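You operate a simulated robot arm through the tools that you are given. There is no shell and no other tool. Be economical: measure what you need, move in short steps, check, and stop when the job is done.

You run a simulated two-armed robot. Do the job below in one go: nothing can be reset, and whatever is moved stays where it is left.

## Task
On the conveyor end of the plywood bench, fold the blue cover cloth in half, so that its two long edges meet.

Only the result counts: the job must be done as asked and must still hold three seconds after the hand-in. Knocking over, shifting, dropping, spilling or breaking anything else fails it. Lids that push on must go on centred and level and be pressed home; caps that screw on are set level and turned clockwise until they are tight. Flat cloth is picked up by pressing the open fingertips on it (5 to 10 N) and closing them slowly along it; thin cloth reads only 2 to 8 mm in the jaws.

## Robot
Two 7-joint arms with two-finger grippers on one trunk, on a base that drives. Base frame: it is fixed to the floor where the robot stands at the start and does not move with it; the origin is under the middle of the robot, x ahead of it, y to its left, z up; the surface under the hand at the start is at about z = 90. Units: cm, rad, N and s.
The left shoulder is at the start at [4.6, 17.5, 120.3], the right one opposite. With the tool pointing down near the work surface each hand reaches from about 24 to 84 cm from the robot's upright axis, wherever it stands, measured 20 degrees to its own side. Places, roughly: conveyor end of the plywood bench [50, 10, 90]. Payload 2.94 kg a hand.
The tool frame of a hand sits at the grasp point between the pads (the TCP): z along the fingers, y along the line on which they close. The tips reach 3 cm beyond it. The gripper opens to 13.8 cm. The gripper's body begins 10.9 cm behind the TCP.
Orientation is told as [roll, pitch, yaw] about the base's x, y, z axes, in that order, counted from this pose: with the fingers straight down and closing along the base's y, the tool's x points along the base's -x, its y along +y and its z along -z.

## Interface
- The arms move only by the tool jog_arm. It takes "left_commands", "right_commands" or both (then of equal length, played together; a hand with none holds still); each is a list of rows, each a list of 3 entries, a list of its own where there are three numbers: the shift along the tool's x, y, z in cm, then the turn, a rotation vector about the tool's x, y, z in rad, then the finger opening in cm, from 0 to 13.8. In form: [[[tx, ty, tz], [rx, ry, rz], hand], ...]. A call has 1 to 10 rows; each row is the pose to reach, as a shift and turn from the pose commanded when the call began, along the tool's axes at that moment. Each row takes 0.2 s and may step no farther than 5 cm and 0.15 rad from the row before; otherwise, or with a gripper value out of range, the whole call is refused. A pose out of reach is approached as far as the arm can. The call stops where the force on the tool passes 40 N (or 10 N more than at its start, if that is more) or the arm is blocked; 0.2 s more then pass. Each finger halts on what it meets, pressing with about 37 N; the grip force reading is that of the motor and also rises with nothing between the fingers. The clock runs only during rows and for 0.2 s after the last one: add rows that repeat a pose to give the fingers time. The reply holds the time, the measured pose of the TCP, the force on the tool along the base axes, the opening and the grip force, in the units named above and with some noise, with the torque about the TCP (base axes, N m) and any sound that the robot's microphone picked up, and new pictures: "views" is both (left out), scene, wrist or none (wrist: the cameras of the hands that moved).
- Cameras (640 x 400 px; columns grow to the right, rows downward): "scene" is now at [9.12, 2.51, 166.01]; the picture's right is [0.42, -0.91, 0.00], its down [-0.81, -0.38, -0.44] and it looks along [0.40, 0.19, -0.90] (base axes); focal length 280 px, centre (320, 200). "left" rides on the left gripper at [7.1, -1.9, -14.6] in its tool frame; the picture's right is [0.26, 0.97, 0.00], its down [-0.85, 0.23, -0.48] and it looks along [-0.46, 0.13, 0.88] (tool axes); focal length 280 px, centre (320, 200). "right" rides on the right gripper at [7.1, 1.9, -14.6] in its tool frame; the picture's right is [-0.26, 0.96, 0.00], its down [-0.85, -0.23, -0.48] and it looks along [-0.46, -0.12, 0.88] (tool axes); focal length 280 px, centre (320, 200). There is no depth. A picture from a camera that has moved, and an enlarged one, comes with that camera's place and axes in the base frame and with its lens.
- slide_trunk(by): slides the trunk up (or, below 0, down) by that many cm; the arms and the scene camera ride with it, the base frame stays. It gives what a move gives, with no picture.
- base_move(legs): drives the robot by 1 to 6 legs, each [ahead, turn to the left] in cm and rad, along the robot's own axes; the way and the turn of a leg run together, so that a leg with both is an arc; at most 150 cm and 3.142 rad a leg. The arms and the cameras ride along, it lands a little off, and it stops where it bumps. It gives what a move gives, and a new picture of the scene camera.
- head_to(pan, tilt): turns the head with the scene camera to pan (to the left, within 2.094 rad either way) and tilt (down, from -0.506 to 1.204), counted from straight ahead of the robot. It gives what a move gives, and a new picture of the scene camera.
- zoom(camera, box): a new picture of the part [left, top, right, bottom] of that camera's present view, enlarged. The clock stands still meanwhile.
- finish_job(): hands the job in; it is judged then, once.

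Work in short steps. Places have to be worked out from the pictures, the camera data and where the tool is seen: move nearer, look again, correct. Check each grasp and each placing, and mend what went wrong. You have 120 turns and 260 pictures in all, those below and enlarged ones among them. Open the grippers and draw the arms clear of the work before you hand the job in, unless the task says otherwise; then end with one line.

The tools are called after "Request:" as name(argument=value, ...) on one line, values as JSON. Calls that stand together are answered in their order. jog_arm: Moves the arms, as the interface text tells. Its arguments: {"type":"object","properties":{"left_commands":{"type":"array","items":{"type":"array"}},"right_commands":{"type":"array","items":{"type":"array"}},"views":{"type":"string","enum":["both","scene","wrist","none"]}},"required":[]} The other tools are called the same way: slide_trunk (by) slides the trunk up or down; base_move (legs) drives the base; head_to (pan, tilt) turns the head that bears the scene camera; zoom (camera, box) takes an enlarged picture of a part of a camera's view; finish_job () hands the job in.

At the start:

```text
clock: 0.0
left_tool_pos: [49.95, 31.28, 111.59]
left_tcp_rot: [-0.001, 0.0, -0.001]
left_wrist_force: [1.1, -0.2, 0.0]
left_torque: [-0.05, -0.01, 0.0]
left_finger_gap: 13.82
left_grasp_force: 0.0
right_tool_pos: [57.47, -12.78, 103.39]
right_tcp_rot: [0.001, 0.0, -0.002]
right_wrist_force: [0.2, 0.0, 0.4]
right_torque: [0.01, -0.01, 0.0]
right_finger_gap: 13.81
right_grasp_force: 0.0
trunk travel left (down, up): [-37.5, 35.9]
robot x, y, heading: [-0.23, -0.03, 0.003]
head pan, tilt: [0.44, 1.11]
```

scene: 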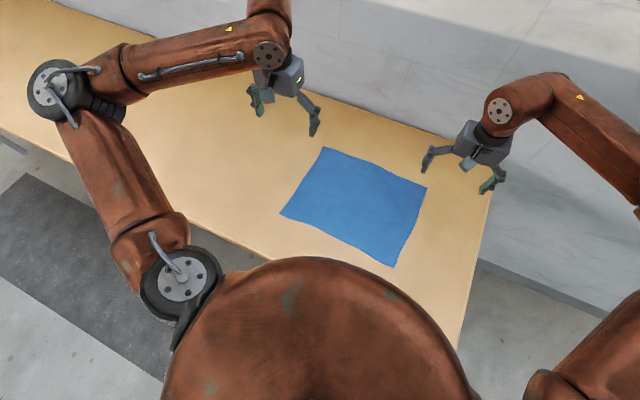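
right: 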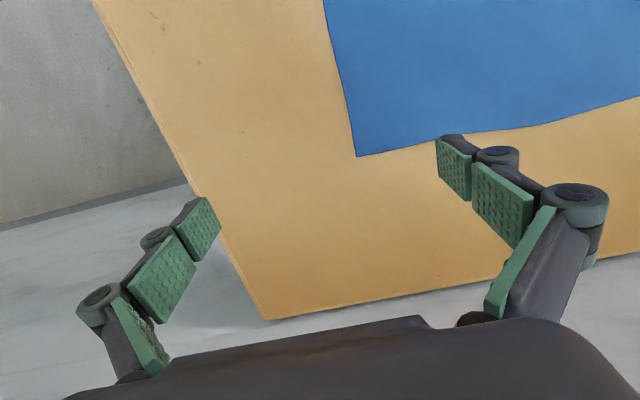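
left: 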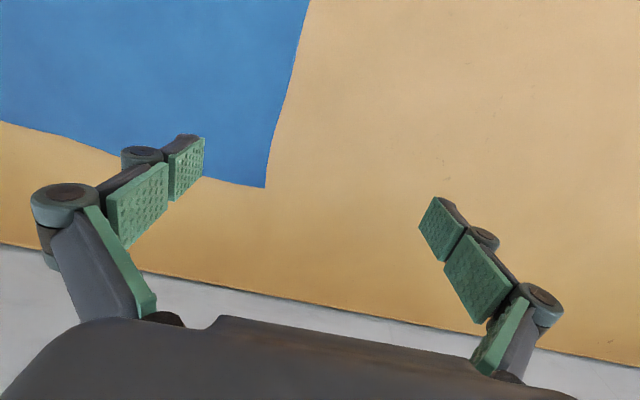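

The cloth's far long edge runs at about x=61 from y=-10 to 26, and its near long edge at about x=34. I'll pinch the far edge near both corners with the fingers closing along x, then swing it over to the near edge. First I turn both hands about 90° above those corners.

Request:
jog_arm(left_commands=[[[-1, -0.8, 0.6], [0, 0, -0.15], 12], [[-2, -1.6, 1.2], [0, 0, -0.3], 10], [[-3, -2.4, 1.8], [0, 0, -0.45], 8], [[-4, -3.2, 2.4], [0, 0, -0.6], 6], [[-5, -4, 3], [0, 0, -0.75], 5], [[-6, -4.8, 3.6], [0, 0, -0.9], 4], [[-7, -5.6, 4.2], [0, 0, -1.05], 4], [[-8, -6.4, 4.8], [0, 0, -1.2], 4], [[-9, -7, 5.4], [0, 0, -1.35], 4], [[-10.5, -7.8, 6], [0, 0, -1.5], 4]], right_commands=[[[-0.3, 0.6, 0], [0, 0, 0.15], 12], [[-0.6, 1.2, -0.3], [0, 0, 0.3], 10], [[-0.9, 1.8, -0.6], [0, 0, 0.45], 8], [[-1.2, 2.4, -0.8], [0, 0, 0.6], 6], [[-1.5, 3, -1], [0, 0, 0.75], 5], [[-1.8, 3.6, -1.2], [0, 0, 0.9], 4], [[-2.1, 4.2, -1.4], [0, 0, 1.05], 4], [[-2.4, 4.8, -1.6], [0, 0, 1.2], 4], [[-2.7, 5.3, -1.6], [0, 0, 1.35], 4], [[-3, 5.8, -1.6], [0, 0, 1.5], 4]])

```text
clock: 2.2
left_tool_pos: [60.46, 23.43, 105.68]
left_tcp_rot: [0.003, -0.001, 1.504]
left_wrist_force: [0.0, 0.1, -0.6]
left_torque: [0.02, 0.02, 0.0]
left_finger_gap: 4.0
left_grasp_force: 0.1
right_tool_pos: [60.63, -6.8, 105.07]
right_tcp_rot: [-0.002, 0.002, -1.503]
right_wrist_force: [-0.4, -0.8, -0.5]
right_torque: [0.01, 0.03, -0.04]
right_finger_gap: 4.01
right_grasp_force: 0.1
trunk travel left (down, up): [-37.5, 35.9]
robot x, y, heading: [0.06, -0.07, 0.003]
head pan, tilt: [0.44, 1.11]
camera scene: at [9.24, 2.46, 166.0], right [0.42, -0.91, 0.0], down [-0.81, -0.38, -0.44], along [0.4, 0.19, -0.9], focal length 280 px, centre (320, 200)
camera right: at [62.03, 0.3, 119.67], right [0.98, -0.2, 0.0], down [-0.17, -0.86, 0.47], along [-0.1, -0.46, -0.88], focal length 280 px, centre (320, 200)
camera left: at [62.15, 16.25, 120.25], right [-0.98, -0.2, 0.0], down [-0.17, 0.86, 0.48], along [-0.09, 0.47, -0.88], focal length 280 px, centre (320, 200)
```

scene: 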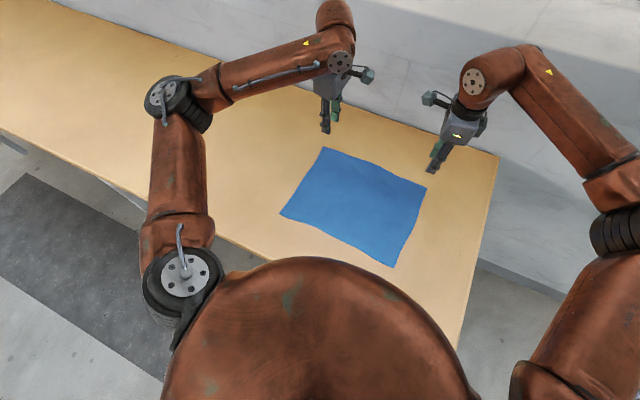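
right: 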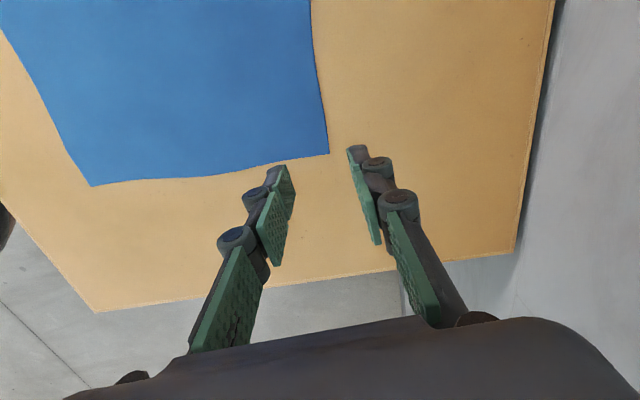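
left: 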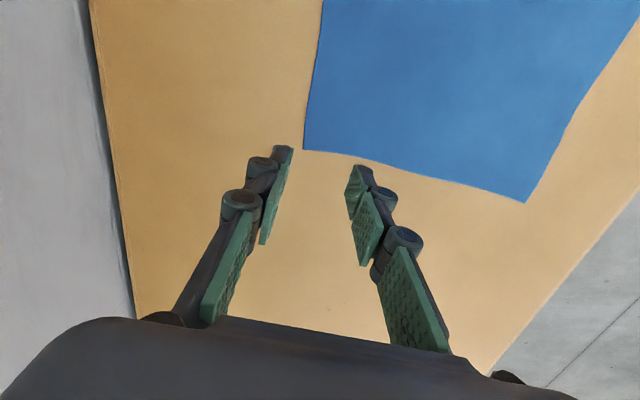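

Both hands have turned. The pictures put the far edge at about x=62.3 under the left hand and x=61.0 under the right. I'll lower to about 2 cm above the cloth with a 3 cm gap straddling the edge, then look again.

Request:
jog_arm(left_commands=[[[-0.3, -0.5, 3], [0, 0, -0.03], 3], [[-0.64, -1.0, 6], [0, 0, -0.03], 3], [[-0.64, -1.0, 9], [0, 0, -0.03], 3], [[-0.64, -1.0, 10.7], [0, 0, -0.03], 3], [[-0.64, -1.0, 10.7], [0, 0, -0.03], 3]], right_commands=[[[-0.2, -0.2, 3], [0, 0, 0.05], 3], [[-0.47, -0.46, 6], [0, 0, 0.1], 3], [[-0.47, -0.46, 8.5], [0, 0, 0.1], 3], [[-0.47, -0.46, 10], [0, 0, 0.1], 3], [[-0.47, -0.46, 10], [0, 0, 0.1], 3]], views="wrist")

```text
clock: 3.4
left_tool_pos: [61.53, 24.07, 94.65]
left_tcp_rot: [0.001, 0.0, 1.53]
left_wrist_force: [0.6, -0.1, 0.7]
left_torque: [0.0, 0.01, 0.01]
left_finger_gap: 3.02
left_grasp_force: 0.1
right_tool_pos: [60.16, -7.36, 95.01]
right_tcp_rot: [0.0, 0.002, -1.602]
right_wrist_force: [-0.6, -0.2, -0.3]
right_torque: [0.01, 0.01, 0.01]
right_finger_gap: 2.97
right_grasp_force: 0.0
trunk travel left (down, up): [-37.5, 35.9]
robot x, y, heading: [-0.2, 0.14, -0.002]
head pan, tilt: [0.44, 1.11]
camera right: at [62.21, -0.52, 109.65], right [0.96, -0.29, 0.0], down [-0.26, -0.84, 0.47], along [-0.14, -0.45, -0.88], focal length 280 px, centre (320, 200)
camera left: at [63.25, 16.9, 109.27], right [-0.97, -0.22, 0.0], down [-0.2, 0.86, 0.47], along [-0.11, 0.46, -0.88], focal length 280 px, centre (320, 200)
```

right: 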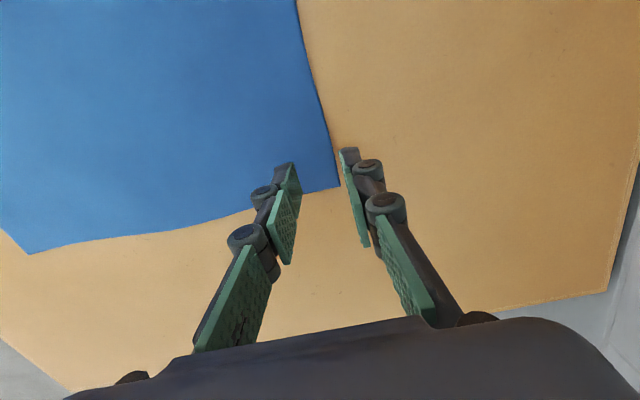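
left: 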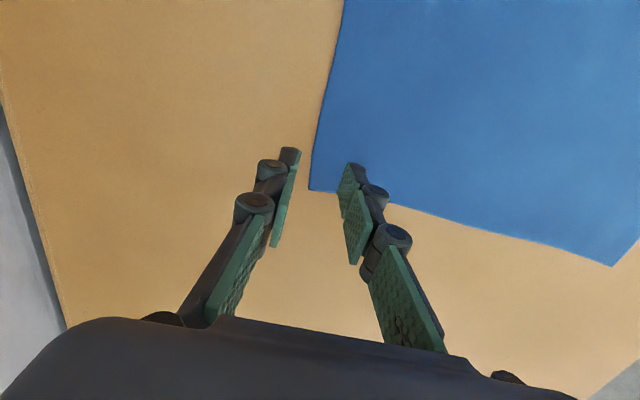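

Both hands straddle the edge about 2.3 cm in from the corners, as planned. Next I descend to just about contact, where the TCP should be near z=93.

Request:
jog_arm(left_commands=[[[0, 0, 0.5], [0, 0, 0], 3], [[0, 0, 1.0], [0, 0, 0], 3], [[0, 0, 1.4], [0, 0, 0], 3], [[0, 0, 1.5], [0, 0, 0], 3]], right_commands=[[[0, 0, 0.6], [0, 0, 0], 3], [[0, 0, 1.2], [0, 0, 0], 3], [[0, 0, 1.7], [0, 0, 0], 3], [[0, 0, 1.8], [0, 0, 0], 3]], views="none")

```text
clock: 4.4
left_tool_pos: [61.5, 24.09, 93.4]
left_tcp_rot: [0.001, 0.002, 1.531]
left_wrist_force: [0.0, -0.5, -1.0]
left_torque: [-0.01, -0.02, 0.01]
left_finger_gap: 2.98
left_grasp_force: 0.0
right_tool_pos: [59.94, -7.35, 93.31]
right_tcp_rot: [0.001, 0.002, -1.602]
right_wrist_force: [0.6, 0.5, 0.0]
right_torque: [0.01, -0.01, 0.01]
right_finger_gap: 2.98
right_grasp_force: 0.1
trunk travel left (down, up): [-37.5, 35.9]
robot x, y, heading: [0.04, 0.02, -0.001]
head pan, tilt: [0.44, 1.11]
```

There's no contact yet, so I go on down in 1 mm steps.

Request:
jog_arm(left_commands=[[[0, 0, 0.1], [0, 0, 0], 3], [[0, 0, 0.2], [0, 0, 0], 3], [[0, 0, 0.3], [0, 0, 0], 3], [[0, 0, 0.3], [0, 0, 0], 3]], right_commands=[[[0, 0, 0.1], [0, 0, 0], 3], [[0, 0, 0.2], [0, 0, 0], 3], [[0, 0, 0.3], [0, 0, 0], 3], [[0, 0, 0.3], [0, 0, 0], 3]], views="none")

```text
clock: 5.4
left_tool_pos: [61.57, 24.19, 93.03]
left_tcp_rot: [0.0, 0.001, 1.532]
left_wrist_force: [-0.2, -0.4, 1.3]
left_torque: [0.03, 0.02, 0.05]
left_finger_gap: 3.01
left_grasp_force: 0.1
right_tool_pos: [60.11, -7.52, 93.1]
right_tcp_rot: [0.0, 0.001, -1.603]
right_wrist_force: [-0.3, -0.3, 2.5]
right_torque: [-0.06, 0.08, 0.04]
right_finger_gap: 3.01
right_grasp_force: 0.0
trunk travel left (down, up): [-37.5, 35.9]
robot x, y, heading: [-0.36, 0.23, 0.001]
head pan, tilt: [0.44, 1.11]
```

Contact is just starting, at 1 to 2.5 N. I press a little farther.

Request:
jog_arm(left_commands=[[[0, 0, 0.1], [0, 0, 0], 3], [[0, 0, 0.2], [0, 0, 0], 3], [[0, 0, 0.2], [0, 0, 0], 3]], right_commands=[[[0, 0, 0.1], [0, 0, 0], 3], [[0, 0, 0.15], [0, 0, 0], 3], [[0, 0, 0.15], [0, 0, 0], 3]], views="wrist")

```text
clock: 6.2
left_tool_pos: [61.48, 24.05, 93.1]
left_tcp_rot: [-0.002, -0.001, 1.531]
left_wrist_force: [0.9, 2.1, 8.1]
left_torque: [0.18, 0.18, -0.05]
left_finger_gap: 2.99
left_grasp_force: 0.1
right_tool_pos: [59.93, -7.29, 93.1]
right_tcp_rot: [0.0, 0.003, -1.604]
right_wrist_force: [-1.4, -3.0, 15.1]
right_torque: [-0.22, 0.38, 0.08]
right_finger_gap: 3.05
right_grasp_force: 0.6
trunk travel left (down, up): [-37.5, 35.9]
robot x, y, heading: [-0.08, 0.23, -0.003]
head pan, tilt: [0.44, 1.11]
camera right: at [62.02, -0.42, 107.72], right [0.96, -0.29, 0.0], down [-0.26, -0.84, 0.47], along [-0.14, -0.45, -0.88], focal length 280 px, centre (320, 200)
camera left: at [63.09, 16.86, 107.68], right [-0.97, -0.22, 0.0], down [-0.2, 0.86, 0.47], along [-0.1, 0.46, -0.88], focal length 280 px, centre (320, 200)
```

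right: 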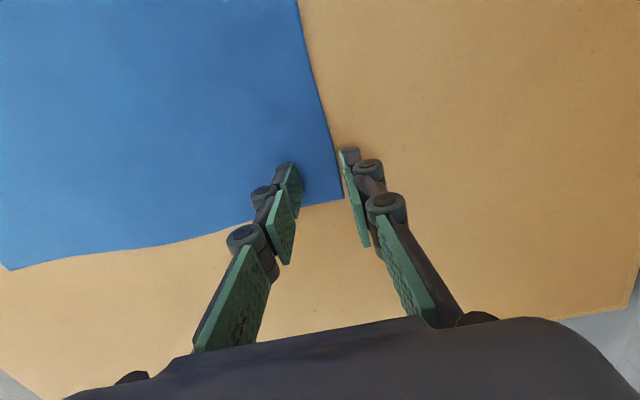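
left: 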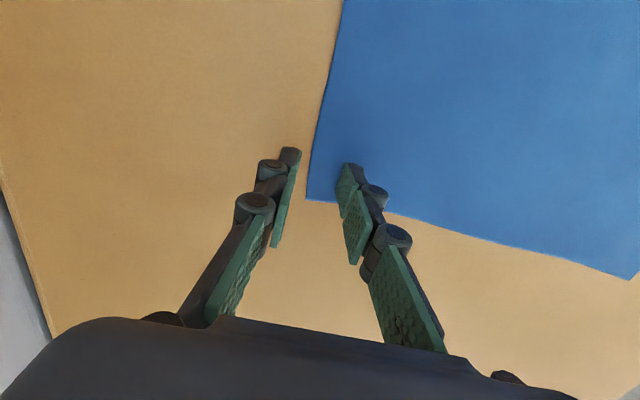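

Left is at 8 N and right at 15 N, so I ease the right hand slightly and close both slowly.

Request:
jog_arm(left_commands=[[[0, 0, 0], [0, 0, 0], 2.7], [[0, 0, 0], [0, 0, 0], 2.4], [[0, 0, 0], [0, 0, 0], 2.1], [[0, 0, 0], [0, 0, 0], 1.8], [[0, 0, 0], [0, 0, 0], 1.5], [[0, 0, 0], [0, 0, 0], 1.2]], right_commands=[[[0, 0, -0.05], [0, 0, 0], 2.7], [[0, 0, -0.06], [0, 0, 0], 2.4], [[0, 0, -0.06], [0, 0, 0], 2.1], [[0, 0, -0.06], [0, 0, 0], 1.8], [[0, 0, -0.06], [0, 0, 0], 1.5], [[0, 0, -0.06], [0, 0, 0], 1.2]], views="wrist")

```text
clock: 7.6
left_tool_pos: [61.38, 23.95, 92.96]
left_tcp_rot: [0.0, 0.002, 1.529]
left_wrist_force: [-0.9, -0.8, 5.5]
left_torque: [0.04, 0.09, 0.02]
left_finger_gap: 1.22
left_grasp_force: 0.0
right_tool_pos: [60.04, -7.35, 92.87]
right_tcp_rot: [0.002, 0.001, -1.603]
right_wrist_force: [-2.0, 0.8, 13.4]
right_torque: [-0.06, 0.21, -0.01]
right_finger_gap: 1.08
right_grasp_force: 0.1
trunk travel left (down, up): [-37.5, 35.9]
robot x, y, heading: [-0.04, -0.16, 0.001]
head pan, tilt: [0.44, 1.11]
camera right: at [62.06, -0.43, 107.59], right [0.96, -0.29, 0.0], down [-0.26, -0.84, 0.47], along [-0.14, -0.45, -0.88], focal length 280 px, centre (320, 200)
camera left: at [63.11, 16.87, 107.57], right [-0.97, -0.22, 0.0], down [-0.2, 0.86, 0.47], along [-0.11, 0.46, -0.88], focal length 280 px, centre (320, 200)
```

right: 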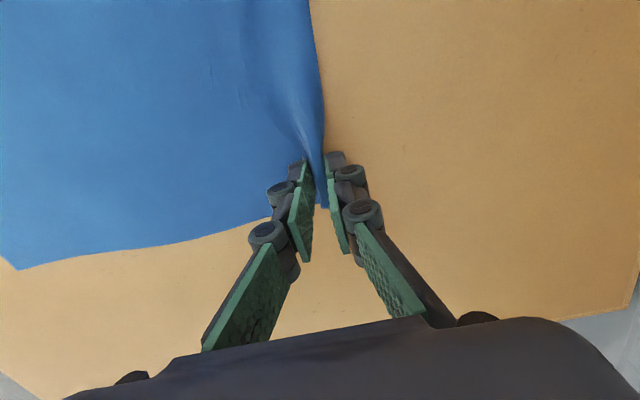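
left: 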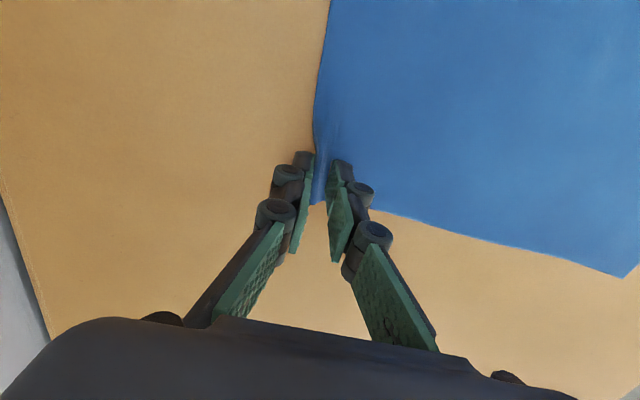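

This is working: a ridge is forming between the jaws and the edge is inside them. I close fully.

Request:
jog_arm(left_commands=[[[0, 0, 0], [0, 0, 0], 1.0], [[0, 0, 0], [0, 0, 0], 0.8], [[0, 0, 0], [0, 0, 0], 0.6], [[0, 0, 0], [0, 0, 0], 0.4], [[0, 0, 0], [0, 0, 0], 0.2], [[0, 0, 0], [0, 0, 0], 0], [[0, 0, 0], [0, 0, 0], 0]], right_commands=[[[0, 0, -0.03], [0, 0, 0], 0.9], [[0, 0, -0.03], [0, 0, 0], 0.7], [[0, 0, -0.03], [0, 0, 0], 0.5], [[0, 0, -0.03], [0, 0, 0], 0.3], [[0, 0, -0.03], [0, 0, 0], 0.1], [[0, 0, -0.03], [0, 0, 0], 0], [[0, 0, -0.03], [0, 0, 0], 0]], views="wrist")

```text
clock: 9.2
left_tool_pos: [61.48, 24.01, 92.97]
left_tcp_rot: [0.0, 0.003, 1.53]
left_wrist_force: [-0.7, 1.8, 2.8]
left_torque: [0.05, -0.12, 0.0]
left_finger_gap: 0.0
left_grasp_force: 24.7
right_tool_pos: [60.02, -7.43, 92.84]
right_tcp_rot: [0.0, 0.002, -1.603]
right_wrist_force: [-0.5, 0.2, 1.0]
right_torque: [-0.02, 0.0, -0.01]
right_finger_gap: 0.53
right_grasp_force: 33.7
trunk travel left (down, up): [-37.5, 35.9]
robot x, y, heading: [-0.01, -0.05, 0.001]
head pan, tilt: [0.44, 1.11]
camera right: at [62.13, -0.44, 107.56], right [0.96, -0.29, 0.0], down [-0.26, -0.84, 0.47], along [-0.14, -0.45, -0.88], focal length 280 px, centre (320, 200)
camera left: at [63.22, 16.88, 107.54], right [-0.97, -0.22, 0.0], down [-0.2, 0.86, 0.47], along [-0.11, 0.46, -0.88], focal length 280 px, centre (320, 200)
```

right: 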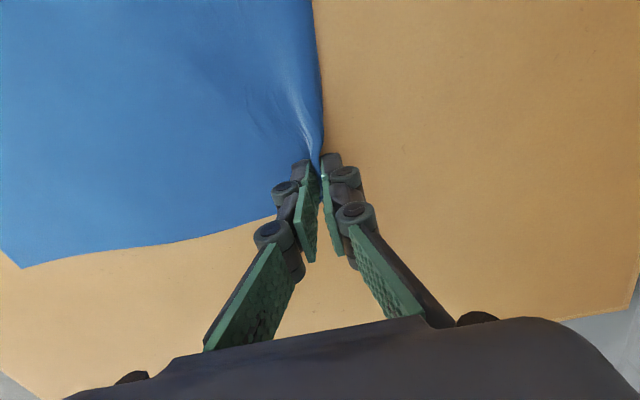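
left: 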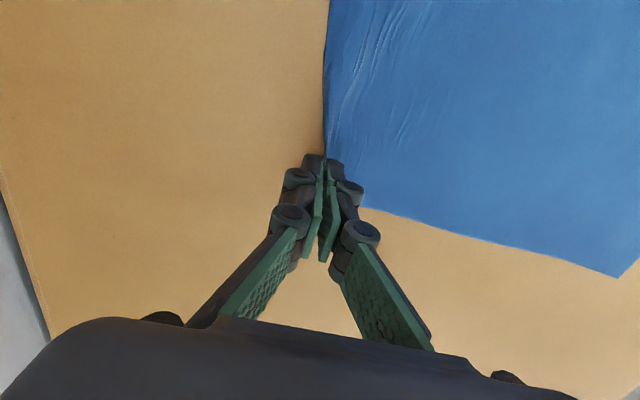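

The right hand has a hold (0.53 cm gap), but the left slipped off (gap 0). I raise the left hand, open it, shift 0.8 cm inward, and press again while the right holds still.

Request:
jog_arm(left_commands=[[[0, 0, -0.5], [0, 0, 0], 0.5], [[0, 0, -1], [0, 0, 0], 1.5], [[0, 0.4, -1], [0, 0, 0], 2.5], [[0, 0.8, -1], [0, 0, 0], 3], [[0, 0.8, -1], [0, 0, 0], 3], [[0, 0.8, -0.5], [0, 0, 0], 3], [[0, 0.8, -0.1], [0, 0, 0], 3], [[0, 0.8, 0.0], [0, 0, 0], 3], [[0, 0.8, 0.05], [0, 0, 0], 3]], views="wrist")

```text
clock: 11.2
left_tool_pos: [60.75, 23.99, 93.05]
left_tcp_rot: [-0.003, 0.002, 1.532]
left_wrist_force: [-0.2, 2.8, 12.8]
left_torque: [0.08, 0.08, 0.01]
left_finger_gap: 3.01
left_grasp_force: 0.0
right_tool_pos: [60.06, -7.46, 93.01]
right_tcp_rot: [0.0, 0.0, -1.602]
right_wrist_force: [-0.6, 0.4, 1.5]
right_torque: [0.04, -0.02, -0.05]
right_finger_gap: 0.53
right_grasp_force: 33.7
trunk travel left (down, up): [-37.5, 35.9]
robot x, y, heading: [-0.24, -0.28, 0.003]
head pan, tilt: [0.44, 1.11]
camera left: at [62.45, 16.83, 107.68], right [-0.97, -0.22, 0.0], down [-0.2, 0.86, 0.47], along [-0.1, 0.46, -0.88], focal length 280 px, centre (320, 200)
```

left: 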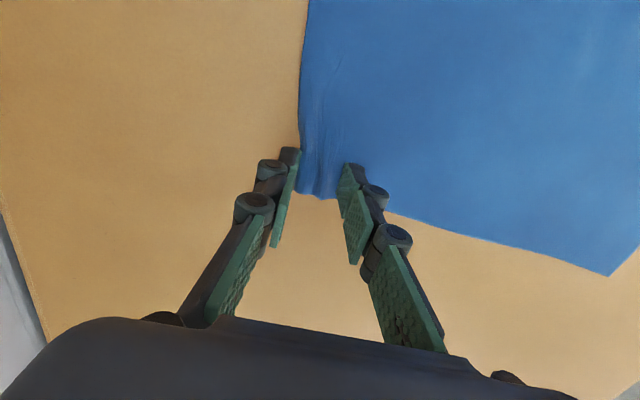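

The edge now sits right at the outer finger, with 12.8 N of press. I close the left hand slowly.

Request:
jog_arm(left_commands=[[[0, 0, 0], [0, 0, 0], 2.6], [[0, 0, 0], [0, 0, 0], 2.2], [[0, 0, 0], [0, 0, 0], 1.8], [[0, 0, 0.02], [0, 0, 0], 1.4], [[0, 0, 0.02], [0, 0, 0], 1.1], [[0, 0, 0.02], [0, 0, 0], 0.8], [[0, 0, 0.02], [0, 0, 0], 0.5], [[0, 0, 0.02], [0, 0, 0], 0.2], [[0, 0, 0.02], [0, 0, 0], 0], [[0, 0, 0.02], [0, 0, 0], 0]], views="wrist")

```text
clock: 13.4
left_tool_pos: [60.69, 23.99, 92.84]
left_tcp_rot: [0.001, 0.004, 1.53]
left_wrist_force: [0.2, -0.8, 9.0]
left_torque: [0.01, 0.03, 0.02]
left_finger_gap: 0.29
left_grasp_force: 32.3
right_tool_pos: [60.06, -7.46, 92.97]
right_tcp_rot: [-0.001, 0.002, -1.602]
right_wrist_force: [0.1, 0.7, -0.5]
right_torque: [0.0, -0.01, 0.01]
right_finger_gap: 0.52
right_grasp_force: 33.7
trunk travel left (down, up): [-37.5, 35.9]
robot x, y, heading: [0.08, 0.19, 0.002]
head pan, tilt: [0.44, 1.11]
camera left: at [62.44, 16.83, 107.45], right [-0.97, -0.22, 0.0], down [-0.2, 0.86, 0.48], along [-0.11, 0.46, -0.88], focal length 280 px, centre (320, 200)
```

left: 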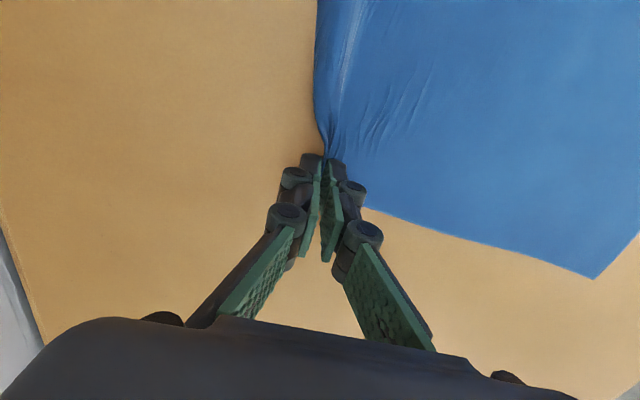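

Both hands hold the cloth (0.29 and 0.52 cm). I lift 5 cm with a little motion toward the robot and check the hold.

Request:
jog_arm(left_commands=[[[0, 0.1, -1], [0, 0, 0], 0], [[0, 0.3, -2], [0, 0, 0], 0], [[0, 0.6, -3], [0, 0, 0], 0], [[0, 1, -4], [0, 0, 0], 0], [[0, 1.5, -5], [0, 0, 0], 0]], right_commands=[[[0, -0.1, -1], [0, 0, 0], 0], [[0, -0.3, -2], [0, 0, 0], 0], [[0, -0.6, -3], [0, 0, 0], 0], [[0, -1, -4], [0, 0, 0], 0], [[0, -1.5, -5], [0, 0, 0], 0]])

```text
clock: 14.6
left_tool_pos: [59.11, 24.17, 98.0]
left_tcp_rot: [0.001, 0.001, 1.531]
left_wrist_force: [0.7, -0.1, -1.3]
left_torque: [-0.04, 0.0, 0.0]
left_finger_gap: 0.58
left_grasp_force: 41.1
right_tool_pos: [58.65, -7.28, 97.91]
right_tcp_rot: [-0.002, 0.002, -1.604]
right_wrist_force: [-0.8, 0.4, 0.7]
right_torque: [-0.03, 0.01, 0.01]
right_finger_gap: 0.53
right_grasp_force: 33.5
trunk travel left (down, up): [-37.5, 35.9]
robot x, y, heading: [-0.11, -0.3, -0.003]
head pan, tilt: [0.44, 1.11]
camera scene: at [9.07, 2.5, 166.02], right [0.43, -0.91, 0.0], down [-0.81, -0.38, -0.44], along [0.4, 0.19, -0.9], focal length 280 px, centre (320, 200)
camera right: at [60.7, -0.38, 112.52], right [0.96, -0.29, 0.0], down [-0.26, -0.84, 0.47], along [-0.14, -0.45, -0.88], focal length 280 px, centre (320, 200)
camera left: at [60.93, 16.99, 112.57], right [-0.97, -0.22, 0.0], down [-0.2, 0.86, 0.48], along [-0.11, 0.46, -0.88], focal length 280 px, centre (320, 200)
```

scene: 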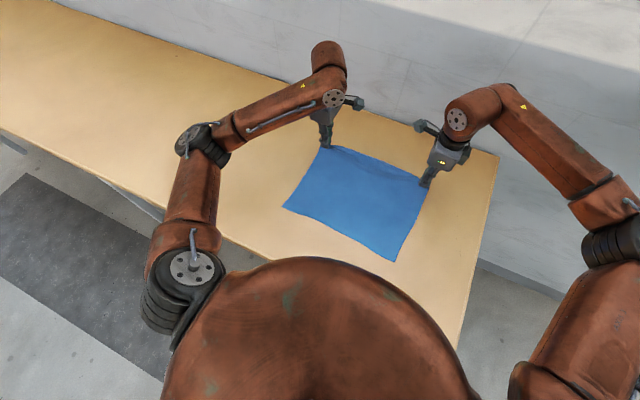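
right: 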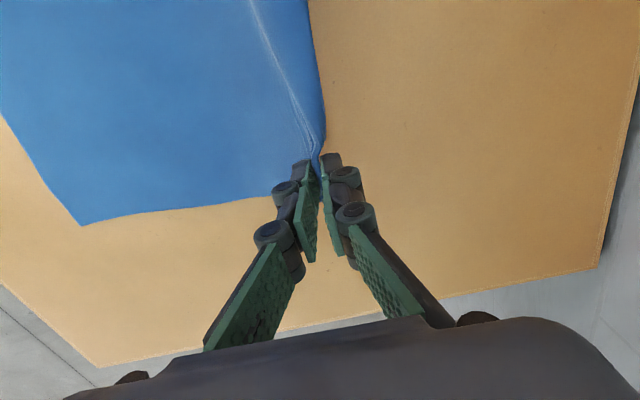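
left: 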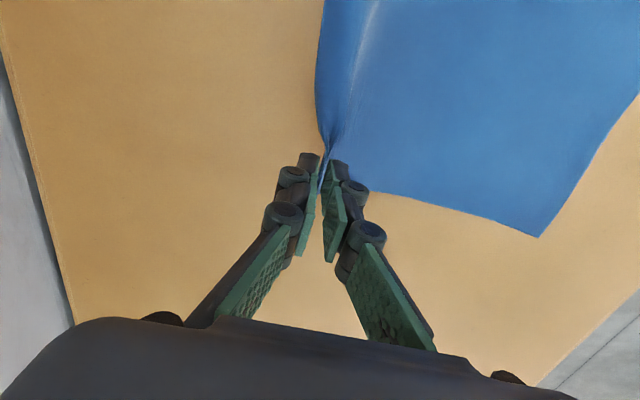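

Both corners lifted with the hands, and the near edge slid about 1.5 cm, to x≈34.6 on the right and 36.0 on the left. Next I swing the edge over in a slack arc toward the near edge, tilting the fingers so they point away from the robot.

Request:
jog_arm(left_commands=[[[0, 1.5, -1.5], [0, 0, 0], 0], [[0, 3.65, -3], [0.05, 0, 0], 0], [[-0.1, 6.3, -4.5], [0.1, 0, 0], 0], [[-0.1, 8.95, -5.3], [0.15, 0, 0], 0], [[-0.2, 11.65, -5.4], [0.22, 0, 0], 0], [[-0.2, 14.4, -5.4], [0.3, 0, 0], 0], [[-0.3, 17.1, -4.8], [0.38, 0, 0], 0], [[-0.4, 19.3, -3.7], [0.45, 0, 0], 0], [[-0.5, 21, -2.1], [0.52, 0, 0], 0], [[-0.5, 22.2, -0.5], [0.6, 0, 0], 0]], right_commands=[[[0, -1.5, -1.5], [0, 0, 0], 0], [[0, -3.65, -3], [0.05, 0, 0], 0], [[0.2, -6.3, -4.5], [0.1, 0, 0], 0], [[0.3, -8.95, -5.3], [0.15, 0, 0], 0], [[0.4, -11.65, -5.4], [0.22, 0, 0], 0], [[0.5, -14.4, -5.4], [0.3, 0, 0], 0], [[0.7, -17.1, -4.8], [0.38, 0, 0], 0], [[0.8, -19.3, -3.7], [0.45, 0, 0], 0], [[1, -21, -2.1], [0.52, 0, 0], 0], [[1, -22.2, -0.5], [0.6, 0, 0], 0]])

```text
clock: 16.9
left_tool_pos: [57.6, 37.04, 97.87]
left_tcp_rot: [-0.549, -0.283, 1.66]
left_wrist_force: [0.7, 3.9, 0.3]
left_torque: [-0.34, 0.12, -0.12]
left_finger_gap: 0.0
left_grasp_force: 28.6
left hand out of reach, approached as far as the arm can: row 6, 7, 8, 9, 10
right_tool_pos: [39.4, -7.52, 98.19]
right_tcp_rot: [-0.63, 0.033, -1.612]
right_wrist_force: [-4.7, 2.3, 2.3]
right_torque: [-0.17, -0.15, 0.11]
right_finger_gap: 0.01
right_grasp_force: 23.9
trunk travel left (down, up): [-37.5, 35.9]
robot x, y, heading: [0.14, -0.46, -0.009]
head pan, tilt: [0.44, 1.11]
stopped in row 10 (left hand): the arm was blocked; the commanded pose is now the measured one
camera scene: at [23.77, -3.41, 166.44], right [0.42, -0.91, -0.07], down [-0.85, -0.36, -0.39], along [0.32, 0.22, -0.92], focal length 280 px, centre (320, 200)
camera right: at [49.76, -1.21, 109.16], right [0.77, -0.27, -0.58], down [0.06, -0.87, 0.49], along [-0.64, -0.41, -0.65], focal length 280 px, centre (320, 200)
camera left: at [52.66, 25.91, 108.79], right [-0.81, -0.19, -0.56], down [-0.51, 0.69, 0.51], along [0.29, 0.7, -0.66], focal length 280 px, centre (320, 200)
```

scene: 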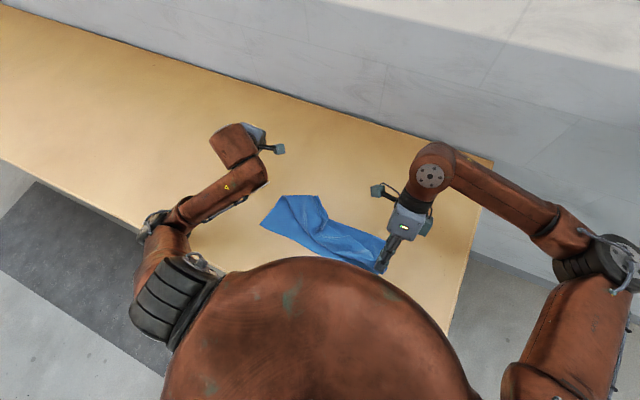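
right: 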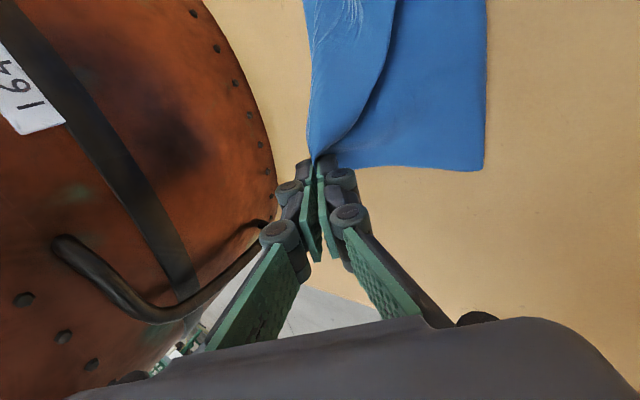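
left: 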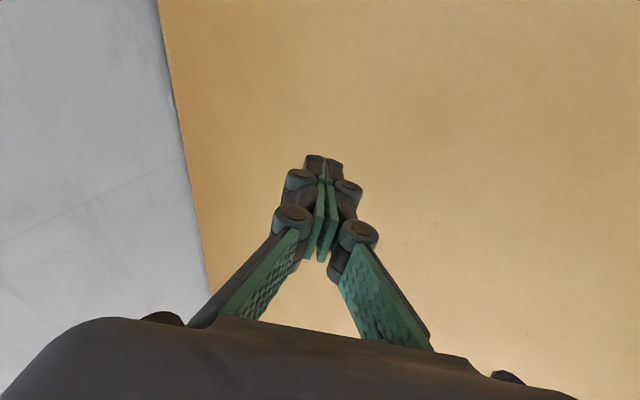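

The left arm ran out of reach, swung outward and lost its corner. The robot also seems to be leaning, because the scene camera has shifted by 14 cm. I hold still and read the state again.

Request:
jog_arm(right_commands=[[[0, 0, 0], [0, 0, 0], 0]], left_commands=[[[0, 0, 0], [0, 0, 0], 0]], views="scene")

```text
clock: 17.2
left_tool_pos: [56.54, 40.57, 97.27]
left_tcp_rot: [-0.552, -0.281, 1.707]
left_wrist_force: [1.2, -2.7, -0.1]
left_torque: [0.19, 0.12, 0.15]
left_finger_gap: 0.0
left_grasp_force: 28.2
right_tool_pos: [34.1, -6.42, 99.76]
right_tcp_rot: [-0.531, 0.086, -1.642]
right_wrist_force: [-0.3, -2.8, 0.4]
right_torque: [0.25, 0.01, -0.16]
right_finger_gap: 0.78
right_grasp_force: 34.6
trunk travel left (down, up): [-37.5, 35.9]
robot x, y, heading: [3.16, -0.11, -0.111]
head pan, tilt: [0.44, 1.11]
stopped in row 1 (right hand): the arm was blocked; the commanded pose is now the measured one
camera scene: at [21.85, -5.4, 166.37], right [0.33, -0.94, -0.06], down [-0.87, -0.28, -0.41], along [0.37, 0.18, -0.91], focal length 280 px, centre (320, 200)
```

scene: 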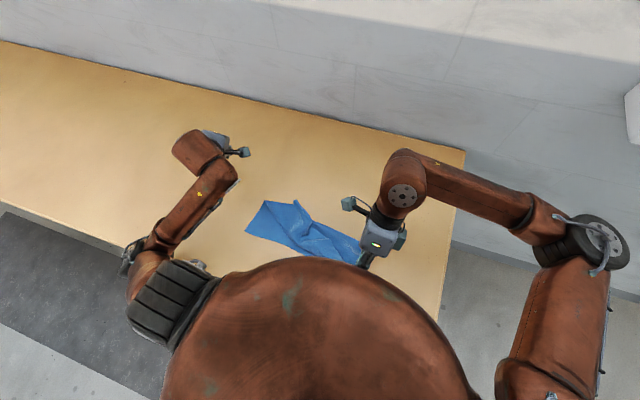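

The base has been pushed round to heading -0.11 and the trunk leans, so the left arm is evidently jammed from over-reaching inward. I back the left hand gently away, forward and up, while the right keeps its hold.

Request:
jog_arm(left_commands=[[[0, -1, -0.6], [0, 0, 0], 0], [[0, -2, -1.2], [0, 0, 0], 0], [[0, -3, -1.8], [0, 0, 0], 0], [[0, -4, -2.4], [0, 0, 0], 0], [[0, -5, -3], [0, 0, 0], 0]], views="both")

```text
clock: 17.6
left_tool_pos: [42.99, 53.68, 93.3]
left_tcp_rot: [-0.567, -0.17, 1.823]
left_wrist_force: [-2.8, -0.1, -1.8]
left_torque: [0.13, -0.24, 0.01]
left_finger_gap: 0.0
left_grasp_force: 28.7
left hand out of reach, approached as far as the arm can: row 1
right_tool_pos: [22.51, 3.4, 100.33]
right_tcp_rot: [-0.435, 0.001, -1.532]
right_wrist_force: [-1.8, -1.5, -3.9]
right_torque: [0.22, 0.07, -0.09]
right_finger_gap: 0.71
right_grasp_force: 40.3
trunk travel left (down, up): [-37.5, 35.9]
robot x, y, heading: [1.57, 0.22, -0.048]
head pan, tilt: [0.44, 1.11]
stopped in row 1 (left hand): the arm was blocked; the commanded pose is now the measured one
camera scene: at [10.57, 7.38, 165.85], right [0.38, -0.92, 0.03], down [-0.83, -0.36, -0.44], along [0.41, 0.14, -0.9], focal length 280 px, centre (320, 200)
camera left: at [39.37, 43.13, 105.26], right [-0.75, -0.37, -0.56], down [-0.63, 0.65, 0.42], along [0.21, 0.66, -0.72], focal length 280 px, centre (320, 200)
```

scene: 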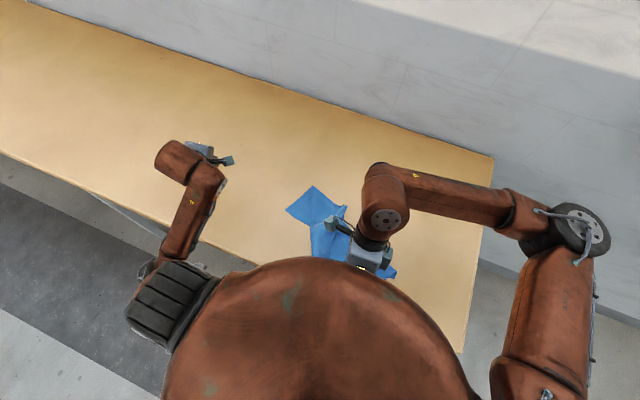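
left: 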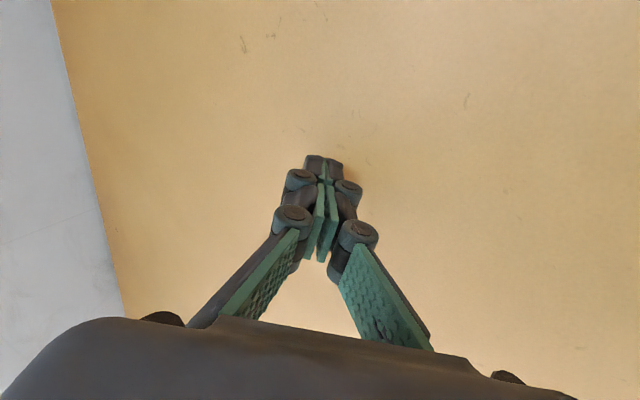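

The robot is rocking. I give it a short hold to settle before judging anything.

Request:
jog_arm(left_commands=[[[0, 0, 0], [0, 0, 0], 0], [[0, 0, 0], [0, 0, 0], 0], [[0, 0, 0], [0, 0, 0], 0], [[0, 0, 0], [0, 0, 0], 0], [[0, 0, 0], [0, 0, 0], 0]], views="scene")

```text
clock: 18.1
left_tool_pos: [49.91, 42.09, 98.43]
left_tcp_rot: [-0.67, -0.275, 1.774]
left_wrist_force: [-0.2, -0.1, -1.3]
left_torque: [-0.01, -0.1, -0.07]
left_finger_gap: 0.0
left_grasp_force: 28.5
right_tool_pos: [26.4, -8.16, 98.85]
right_tcp_rot: [-0.471, 0.102, -1.561]
right_wrist_force: [0.6, 0.1, -0.3]
right_torque: [0.05, 0.02, -0.04]
right_finger_gap: 0.48
right_grasp_force: 31.3
trunk travel left (down, up): [-37.5, 35.9]
robot x, y, heading: [1.9, -0.4, -0.041]
head pan, tilt: [0.44, 1.11]
stopped in row 2 (left hand): the arm was blocked; the commanded pose is now the measured one
camera scene: at [10.7, 1.8, 165.95], right [0.39, -0.92, 0.0], down [-0.82, -0.35, -0.45], along [0.41, 0.17, -0.89], focal length 280 px, centre (320, 200)
```

scene: 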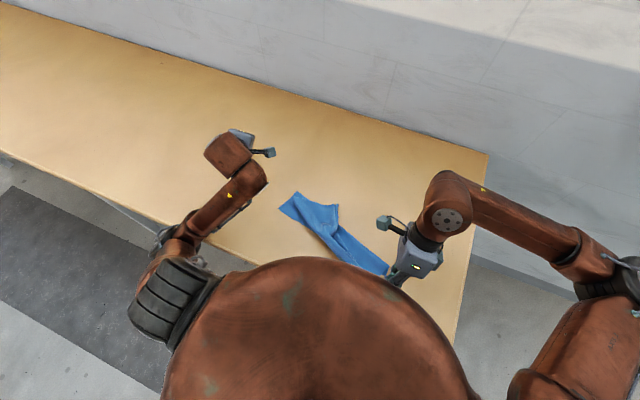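

It has settled upright at x 1.9 and heading -0.04. The left elbow hangs low beside the bench edge, which is likely where it jams, so I raise the trunk a little to free it.

Request:
slide_trunk(by=5)

Request:
zoom(camera="scene", box=[100, 100, 500, 350])

```text
clock: 19.0
left_tool_pos: [50.25, 46.33, 103.19]
left_tcp_rot: [-0.707, -0.209, 1.793]
left_wrist_force: [0.7, -0.5, 0.6]
left_torque: [0.03, 0.06, 0.05]
left_finger_gap: 0.0
left_grasp_force: 28.5
right_tool_pos: [26.74, -3.76, 104.52]
right_tcp_rot: [-0.473, 0.061, -1.542]
right_wrist_force: [-2.5, 2.4, -2.2]
right_torque: [0.11, 0.09, -0.04]
right_finger_gap: 0.5
right_grasp_force: 42.5
trunk travel left (down, up): [-42.5, 30.9]
robot x, y, heading: [1.74, 0.15, -0.035]
head pan, tilt: [0.44, 1.11]
```

```text
1.60 times, centred on (300, 225) of scene
camera zoom: at [9.42, 10.37, 171.17], right [0.39, -0.92, 0.04], down [-0.83, -0.37, -0.42], along [0.41, 0.13, -0.9], focal length 448 px, centre (352, 160)
```

zoom: 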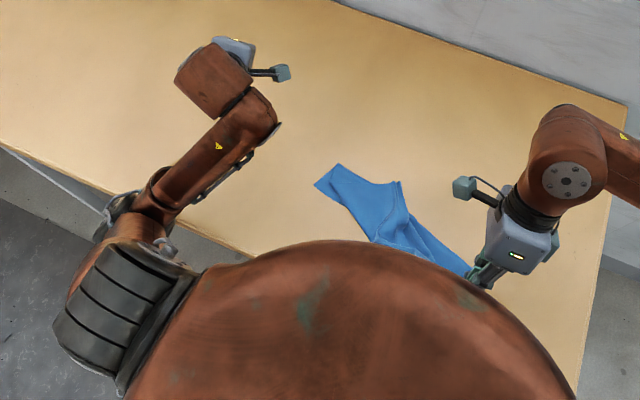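

The body still sways slightly. I now move the left hand forward and up, away from the robot.

Request:
jog_arm(left_commands=[[[0, -1, -0.1], [0, 0, 0], 0], [[0, -2, -0.2], [0, 0, 0], 0], [[0, -3.5, -0.35], [0, 0, 0], 0], [[0, -5, -0.5], [0, 0, 0], 0], [[0, -6.5, -0.7], [0, 0, 0], 0], [[0, -8.4, -0.8], [0, 0, 0], 0]], views="scene")

```text
clock: 19.4
left_tool_pos: [50.55, 37.05, 106.01]
left_tcp_rot: [-0.743, -0.272, 1.781]
left_wrist_force: [2.0, -9.0, -8.6]
left_torque: [0.76, -0.39, 0.58]
left_finger_gap: 0.0
left_grasp_force: 28.6
left hand out of reach, approached as far as the arm can: row 1
right_tool_pos: [26.0, -12.78, 103.58]
right_tcp_rot: [-0.467, 0.141, -1.558]
right_wrist_force: [-0.3, 0.3, -1.2]
right_torque: [0.0, 0.0, 0.01]
right_finger_gap: 0.27
right_grasp_force: 29.1
trunk travel left (down, up): [-42.5, 30.9]
robot x, y, heading: [1.54, -0.18, -0.041]
head pan, tilt: [0.44, 1.11]
stopped in row 1 (left hand): the arm was blocked; the commanded pose is now the measured one
camera scene: at [8.37, -2.48, 171.23], right [0.38, -0.92, -0.02], down [-0.83, -0.33, -0.46], along [0.41, 0.2, -0.89], focal length 280 px, centre (320, 200)
```

scene: 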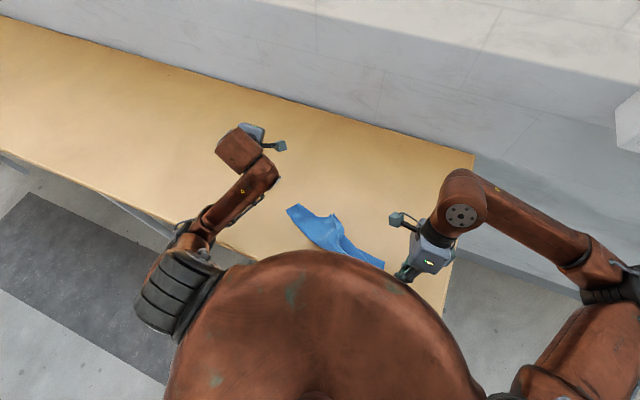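

Each jog stops early while the body rocks. I let it settle with a head move that does not touch the arms.

Request:
head_to(pan=0.3, tilt=0.95)

Request:
head_to(pan=0.8, tilt=1.1)

```text
clock: 20.1
left_tool_pos: [50.75, 45.17, 102.97]
left_tcp_rot: [-0.737, -0.224, 1.794]
left_wrist_force: [-0.3, -1.3, 0.6]
left_torque: [0.12, -0.03, 0.13]
left_finger_gap: 0.01
left_grasp_force: 28.0
right_tool_pos: [26.31, -5.43, 104.6]
right_tcp_rot: [-0.466, 0.079, -1.537]
right_wrist_force: [-0.7, -0.8, -1.4]
right_torque: [0.15, 0.2, -0.07]
right_finger_gap: 0.49
right_grasp_force: 41.8
trunk travel left (down, up): [-42.5, 30.9]
robot x, y, heading: [1.67, -0.16, -0.038]
head pan, tilt: [0.3, 0.949]
camera scene: at [9.96, 10.65, 172.3], right [0.26, -0.96, 0.05], down [-0.78, -0.24, -0.57], along [0.56, 0.11, -0.82], focal length 280 px, centre (320, 200)
```

scene: 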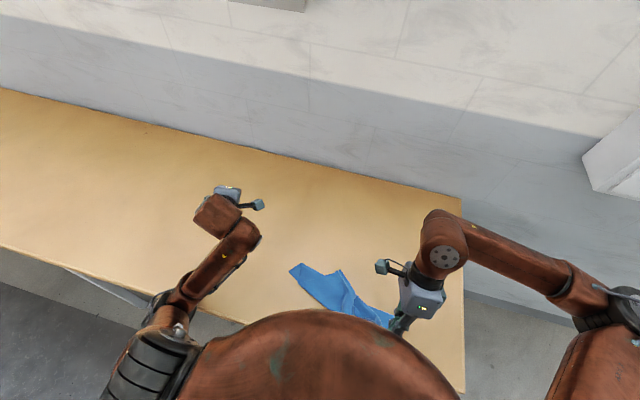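

```text
clock: 21.0
left_tool_pos: [50.93, 44.36, 102.9]
left_tcp_rot: [-0.721, -0.237, 1.796]
left_wrist_force: [-1.4, 0.1, 0.3]
left_torque: [-0.02, -0.07, -0.04]
left_finger_gap: 0.01
left_grasp_force: 28.0
right_tool_pos: [26.83, -6.44, 104.11]
right_tcp_rot: [-0.469, 0.086, -1.545]
right_wrist_force: [1.0, -0.2, 1.3]
right_torque: [0.0, -0.09, 0.02]
right_finger_gap: 0.57
right_grasp_force: 29.8
trunk travel left (down, up): [-42.5, 30.9]
robot x, y, heading: [1.96, 0.02, -0.038]
head pan, tilt: [0.799, 1.1]
camera scene: at [7.99, 7.11, 171.12], right [0.69, -0.73, 0.01], down [-0.65, -0.62, -0.44], along [0.33, 0.3, -0.9], focal length 280 px, centre (320, 200)
```

scene: 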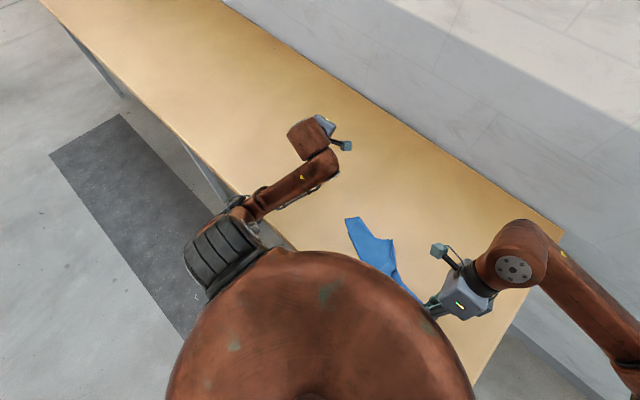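

It is nearly settled. I try freeing the left arm again, untilting the hand while moving it forward and up in small rows.

Request:
jog_arm(left_commands=[[[0, -0.6, -0.2], [-0.05, 0, 0], 0], [[0, -1.2, -0.4], [-0.1, 0, 0], 0], [[0, -2, -0.6], [-0.15, 0, 0], 0], [[0, -3, -0.8], [-0.2, 0, 0], 0], [[0, -4, -1], [-0.28, 0, 0], 0], [[0, -5, -1.2], [-0.36, 0, 0], 0], [[0, -6, -1.4], [-0.44, 0, 0], 0], [[0, -7, -1.6], [-0.5, 0, 0], 0]], views="scene")

```text
clock: 22.8
left_tool_pos: [54.38, 40.88, 110.21]
left_tcp_rot: [-0.214, -0.257, 1.791]
left_wrist_force: [-0.5, -0.1, 0.6]
left_torque: [0.02, -0.04, 0.0]
left_finger_gap: 0.0
left_grasp_force: 28.3
left hand out of reach, approached as far as the arm can: row 1, 2
right_tool_pos: [26.63, -8.58, 103.89]
right_tcp_rot: [-0.47, 0.104, -1.548]
right_wrist_force: [2.5, 0.8, 2.6]
right_torque: [-0.12, 0.14, 0.08]
right_finger_gap: 0.28
right_grasp_force: 38.1
trunk travel left (down, up): [-42.5, 30.9]
robot x, y, heading: [1.93, 0.61, -0.042]
head pan, tilt: [0.799, 1.1]
camera scene: at [7.82, 4.09, 171.09], right [0.69, -0.73, 0.0], down [-0.65, -0.61, -0.45], along [0.33, 0.31, -0.89], focal length 280 px, centre (320, 200)
```

scene: 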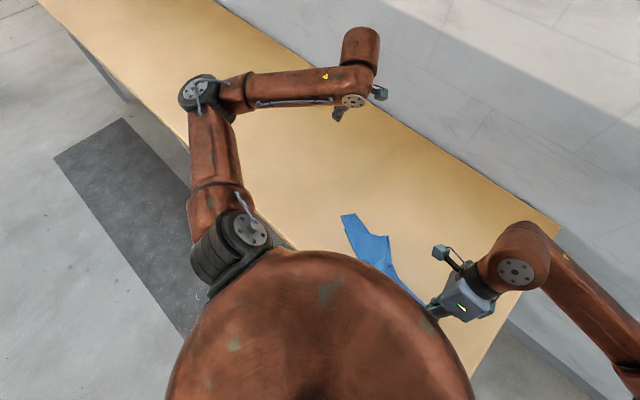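

The left arm is free and back in a good posture. I now carry the right corner back forward, untilting that hand, to unfold the cloth before repositioning the base.

Request:
jog_arm(right_commands=[[[0, 1.5, 0.5], [-0.04, 0, 0], 0], [[0, 3.3, 1.2], [-0.08, 0, 0], 0], [[0, 5.1, 1.9], [-0.12, 0, 0], 0], [[0, 6.9, 2.6], [-0.17, 0, 0], 0], [[0, 8.7, 3.4], [-0.22, 0, 0], 0], [[0, 10.5, 4.2], [-0.27, 0, 0], 0], [[0, 12.3, 5], [-0.32, 0, 0], 0], [[0, 14.1, 5.8], [-0.37, 0, 0], 0], [[0, 15.9, 6.6], [-0.42, 0, 0], 0], [[0, 17.7, 7.5], [-0.47, 0, 0], 0]], views="both")

```text
clock: 24.7
left_tool_pos: [54.48, 41.1, 110.2]
left_tcp_rot: [-0.214, -0.255, 1.791]
left_wrist_force: [0.9, 0.8, -1.2]
left_torque: [-0.04, 0.02, 0.02]
left_finger_gap: 0.0
left_grasp_force: 28.6
right_tool_pos: [36.77, -6.79, 92.88]
right_tcp_rot: [-0.09, 0.114, -1.545]
right_wrist_force: [-4.8, -5.3, 45.3]
right_torque: [-0.66, 2.77, -0.04]
right_finger_gap: 0.22
right_grasp_force: 35.4
trunk travel left (down, up): [-42.5, 30.9]
robot x, y, heading: [1.9, 0.37, -0.04]
head pan, tilt: [0.799, 1.1]
stopped in row 9 (right hand): the force on the tool passed its limit at 93 N (the readings are from after the stop); the commanded pose is now the measured one
camera scene: at [7.85, 4.22, 171.09], right [0.69, -0.73, 0.0], down [-0.65, -0.61, -0.45], along [0.33, 0.31, -0.89], focal length 280 px, centre (320, 200)
camera right: at [39.77, -1.38, 107.98], right [0.97, -0.23, -0.11], down [-0.16, -0.9, 0.4], along [-0.19, -0.36, -0.91], focal length 280 px, centre (320, 200)
```

scene: 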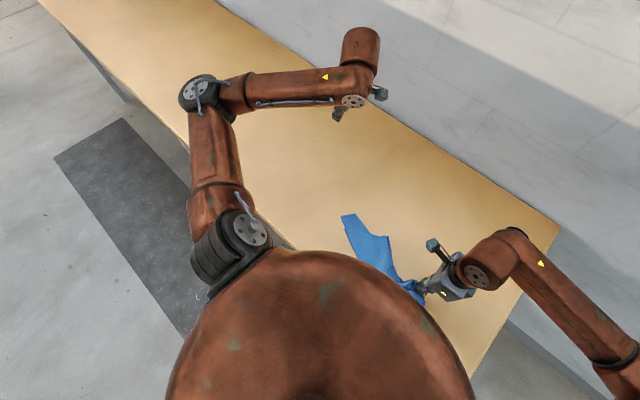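
right: 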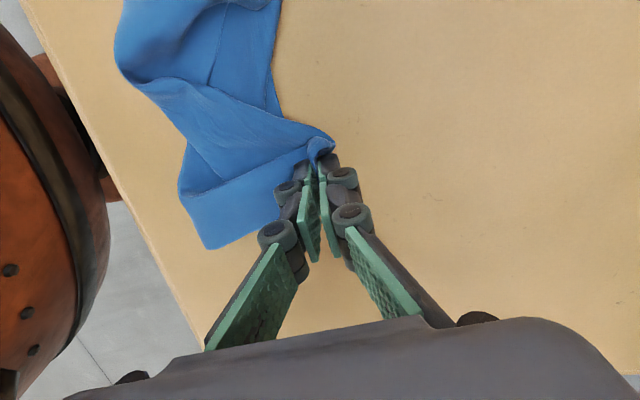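

I had the sign of the right hand's tilt wrong, so it dipped onto the table. It is upright now. I lift it 8 cm and then carry the corner forward in the horizontal.

Request:
jog_arm(right_commands=[[[0, 0, -2], [-0.03, 0, 0], 0], [[0, 0, -4], [-0.06, 0, 0], 0], [[0, 0.5, -6], [-0.09, 0, 0], 0], [[0, 2.5, -7], [-0.09, 0, 0], 0], [[0, 5, -7], [-0.09, 0, 0], 0], [[0, 7.5, -7], [-0.09, 0, 0], 0], [[0, 10, -7], [-0.09, 0, 0], 0], [[0, 12.5, -7], [-0.09, 0, 0], 0]], views="both")

```text
clock: 26.5
left_tool_pos: [54.52, 41.01, 110.26]
left_tcp_rot: [-0.217, -0.255, 1.79]
left_wrist_force: [0.5, -0.1, -0.6]
left_torque: [0.03, 0.03, 0.03]
left_finger_gap: 0.0
left_grasp_force: 28.6
right_tool_pos: [49.85, -7.14, 98.47]
right_tcp_rot: [0.0, 0.112, -1.544]
right_wrist_force: [1.4, 1.6, -1.8]
right_torque: [-0.06, 0.07, 0.0]
right_finger_gap: 0.66
right_grasp_force: 41.1
trunk travel left (down, up): [-42.5, 30.9]
robot x, y, heading: [1.42, -0.05, -0.038]
head pan, tilt: [0.799, 1.1]
camera scene: at [7.87, 4.21, 171.08], right [0.69, -0.73, 0.0], down [-0.65, -0.61, -0.45], along [0.33, 0.31, -0.89], focal length 280 px, centre (320, 200)
camera right: at [51.59, -1.74, 113.91], right [0.97, -0.23, -0.03], down [-0.21, -0.9, 0.38], along [-0.11, -0.36, -0.93], focal length 280 px, centre (320, 200)
```

scene: 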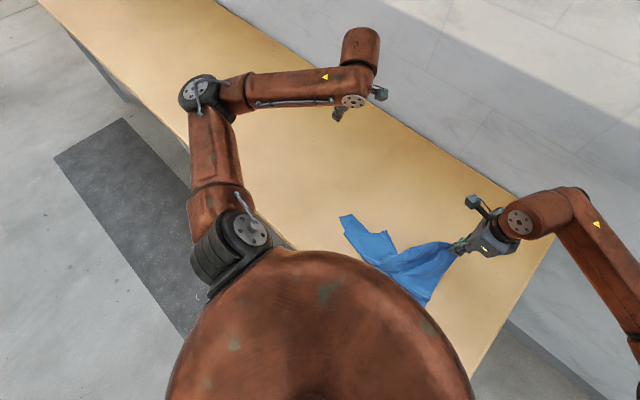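
right: 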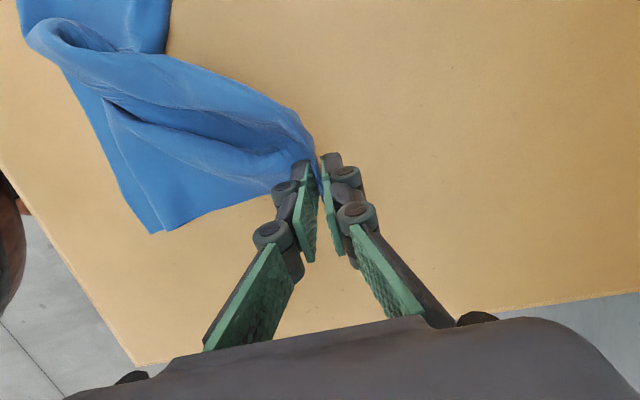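

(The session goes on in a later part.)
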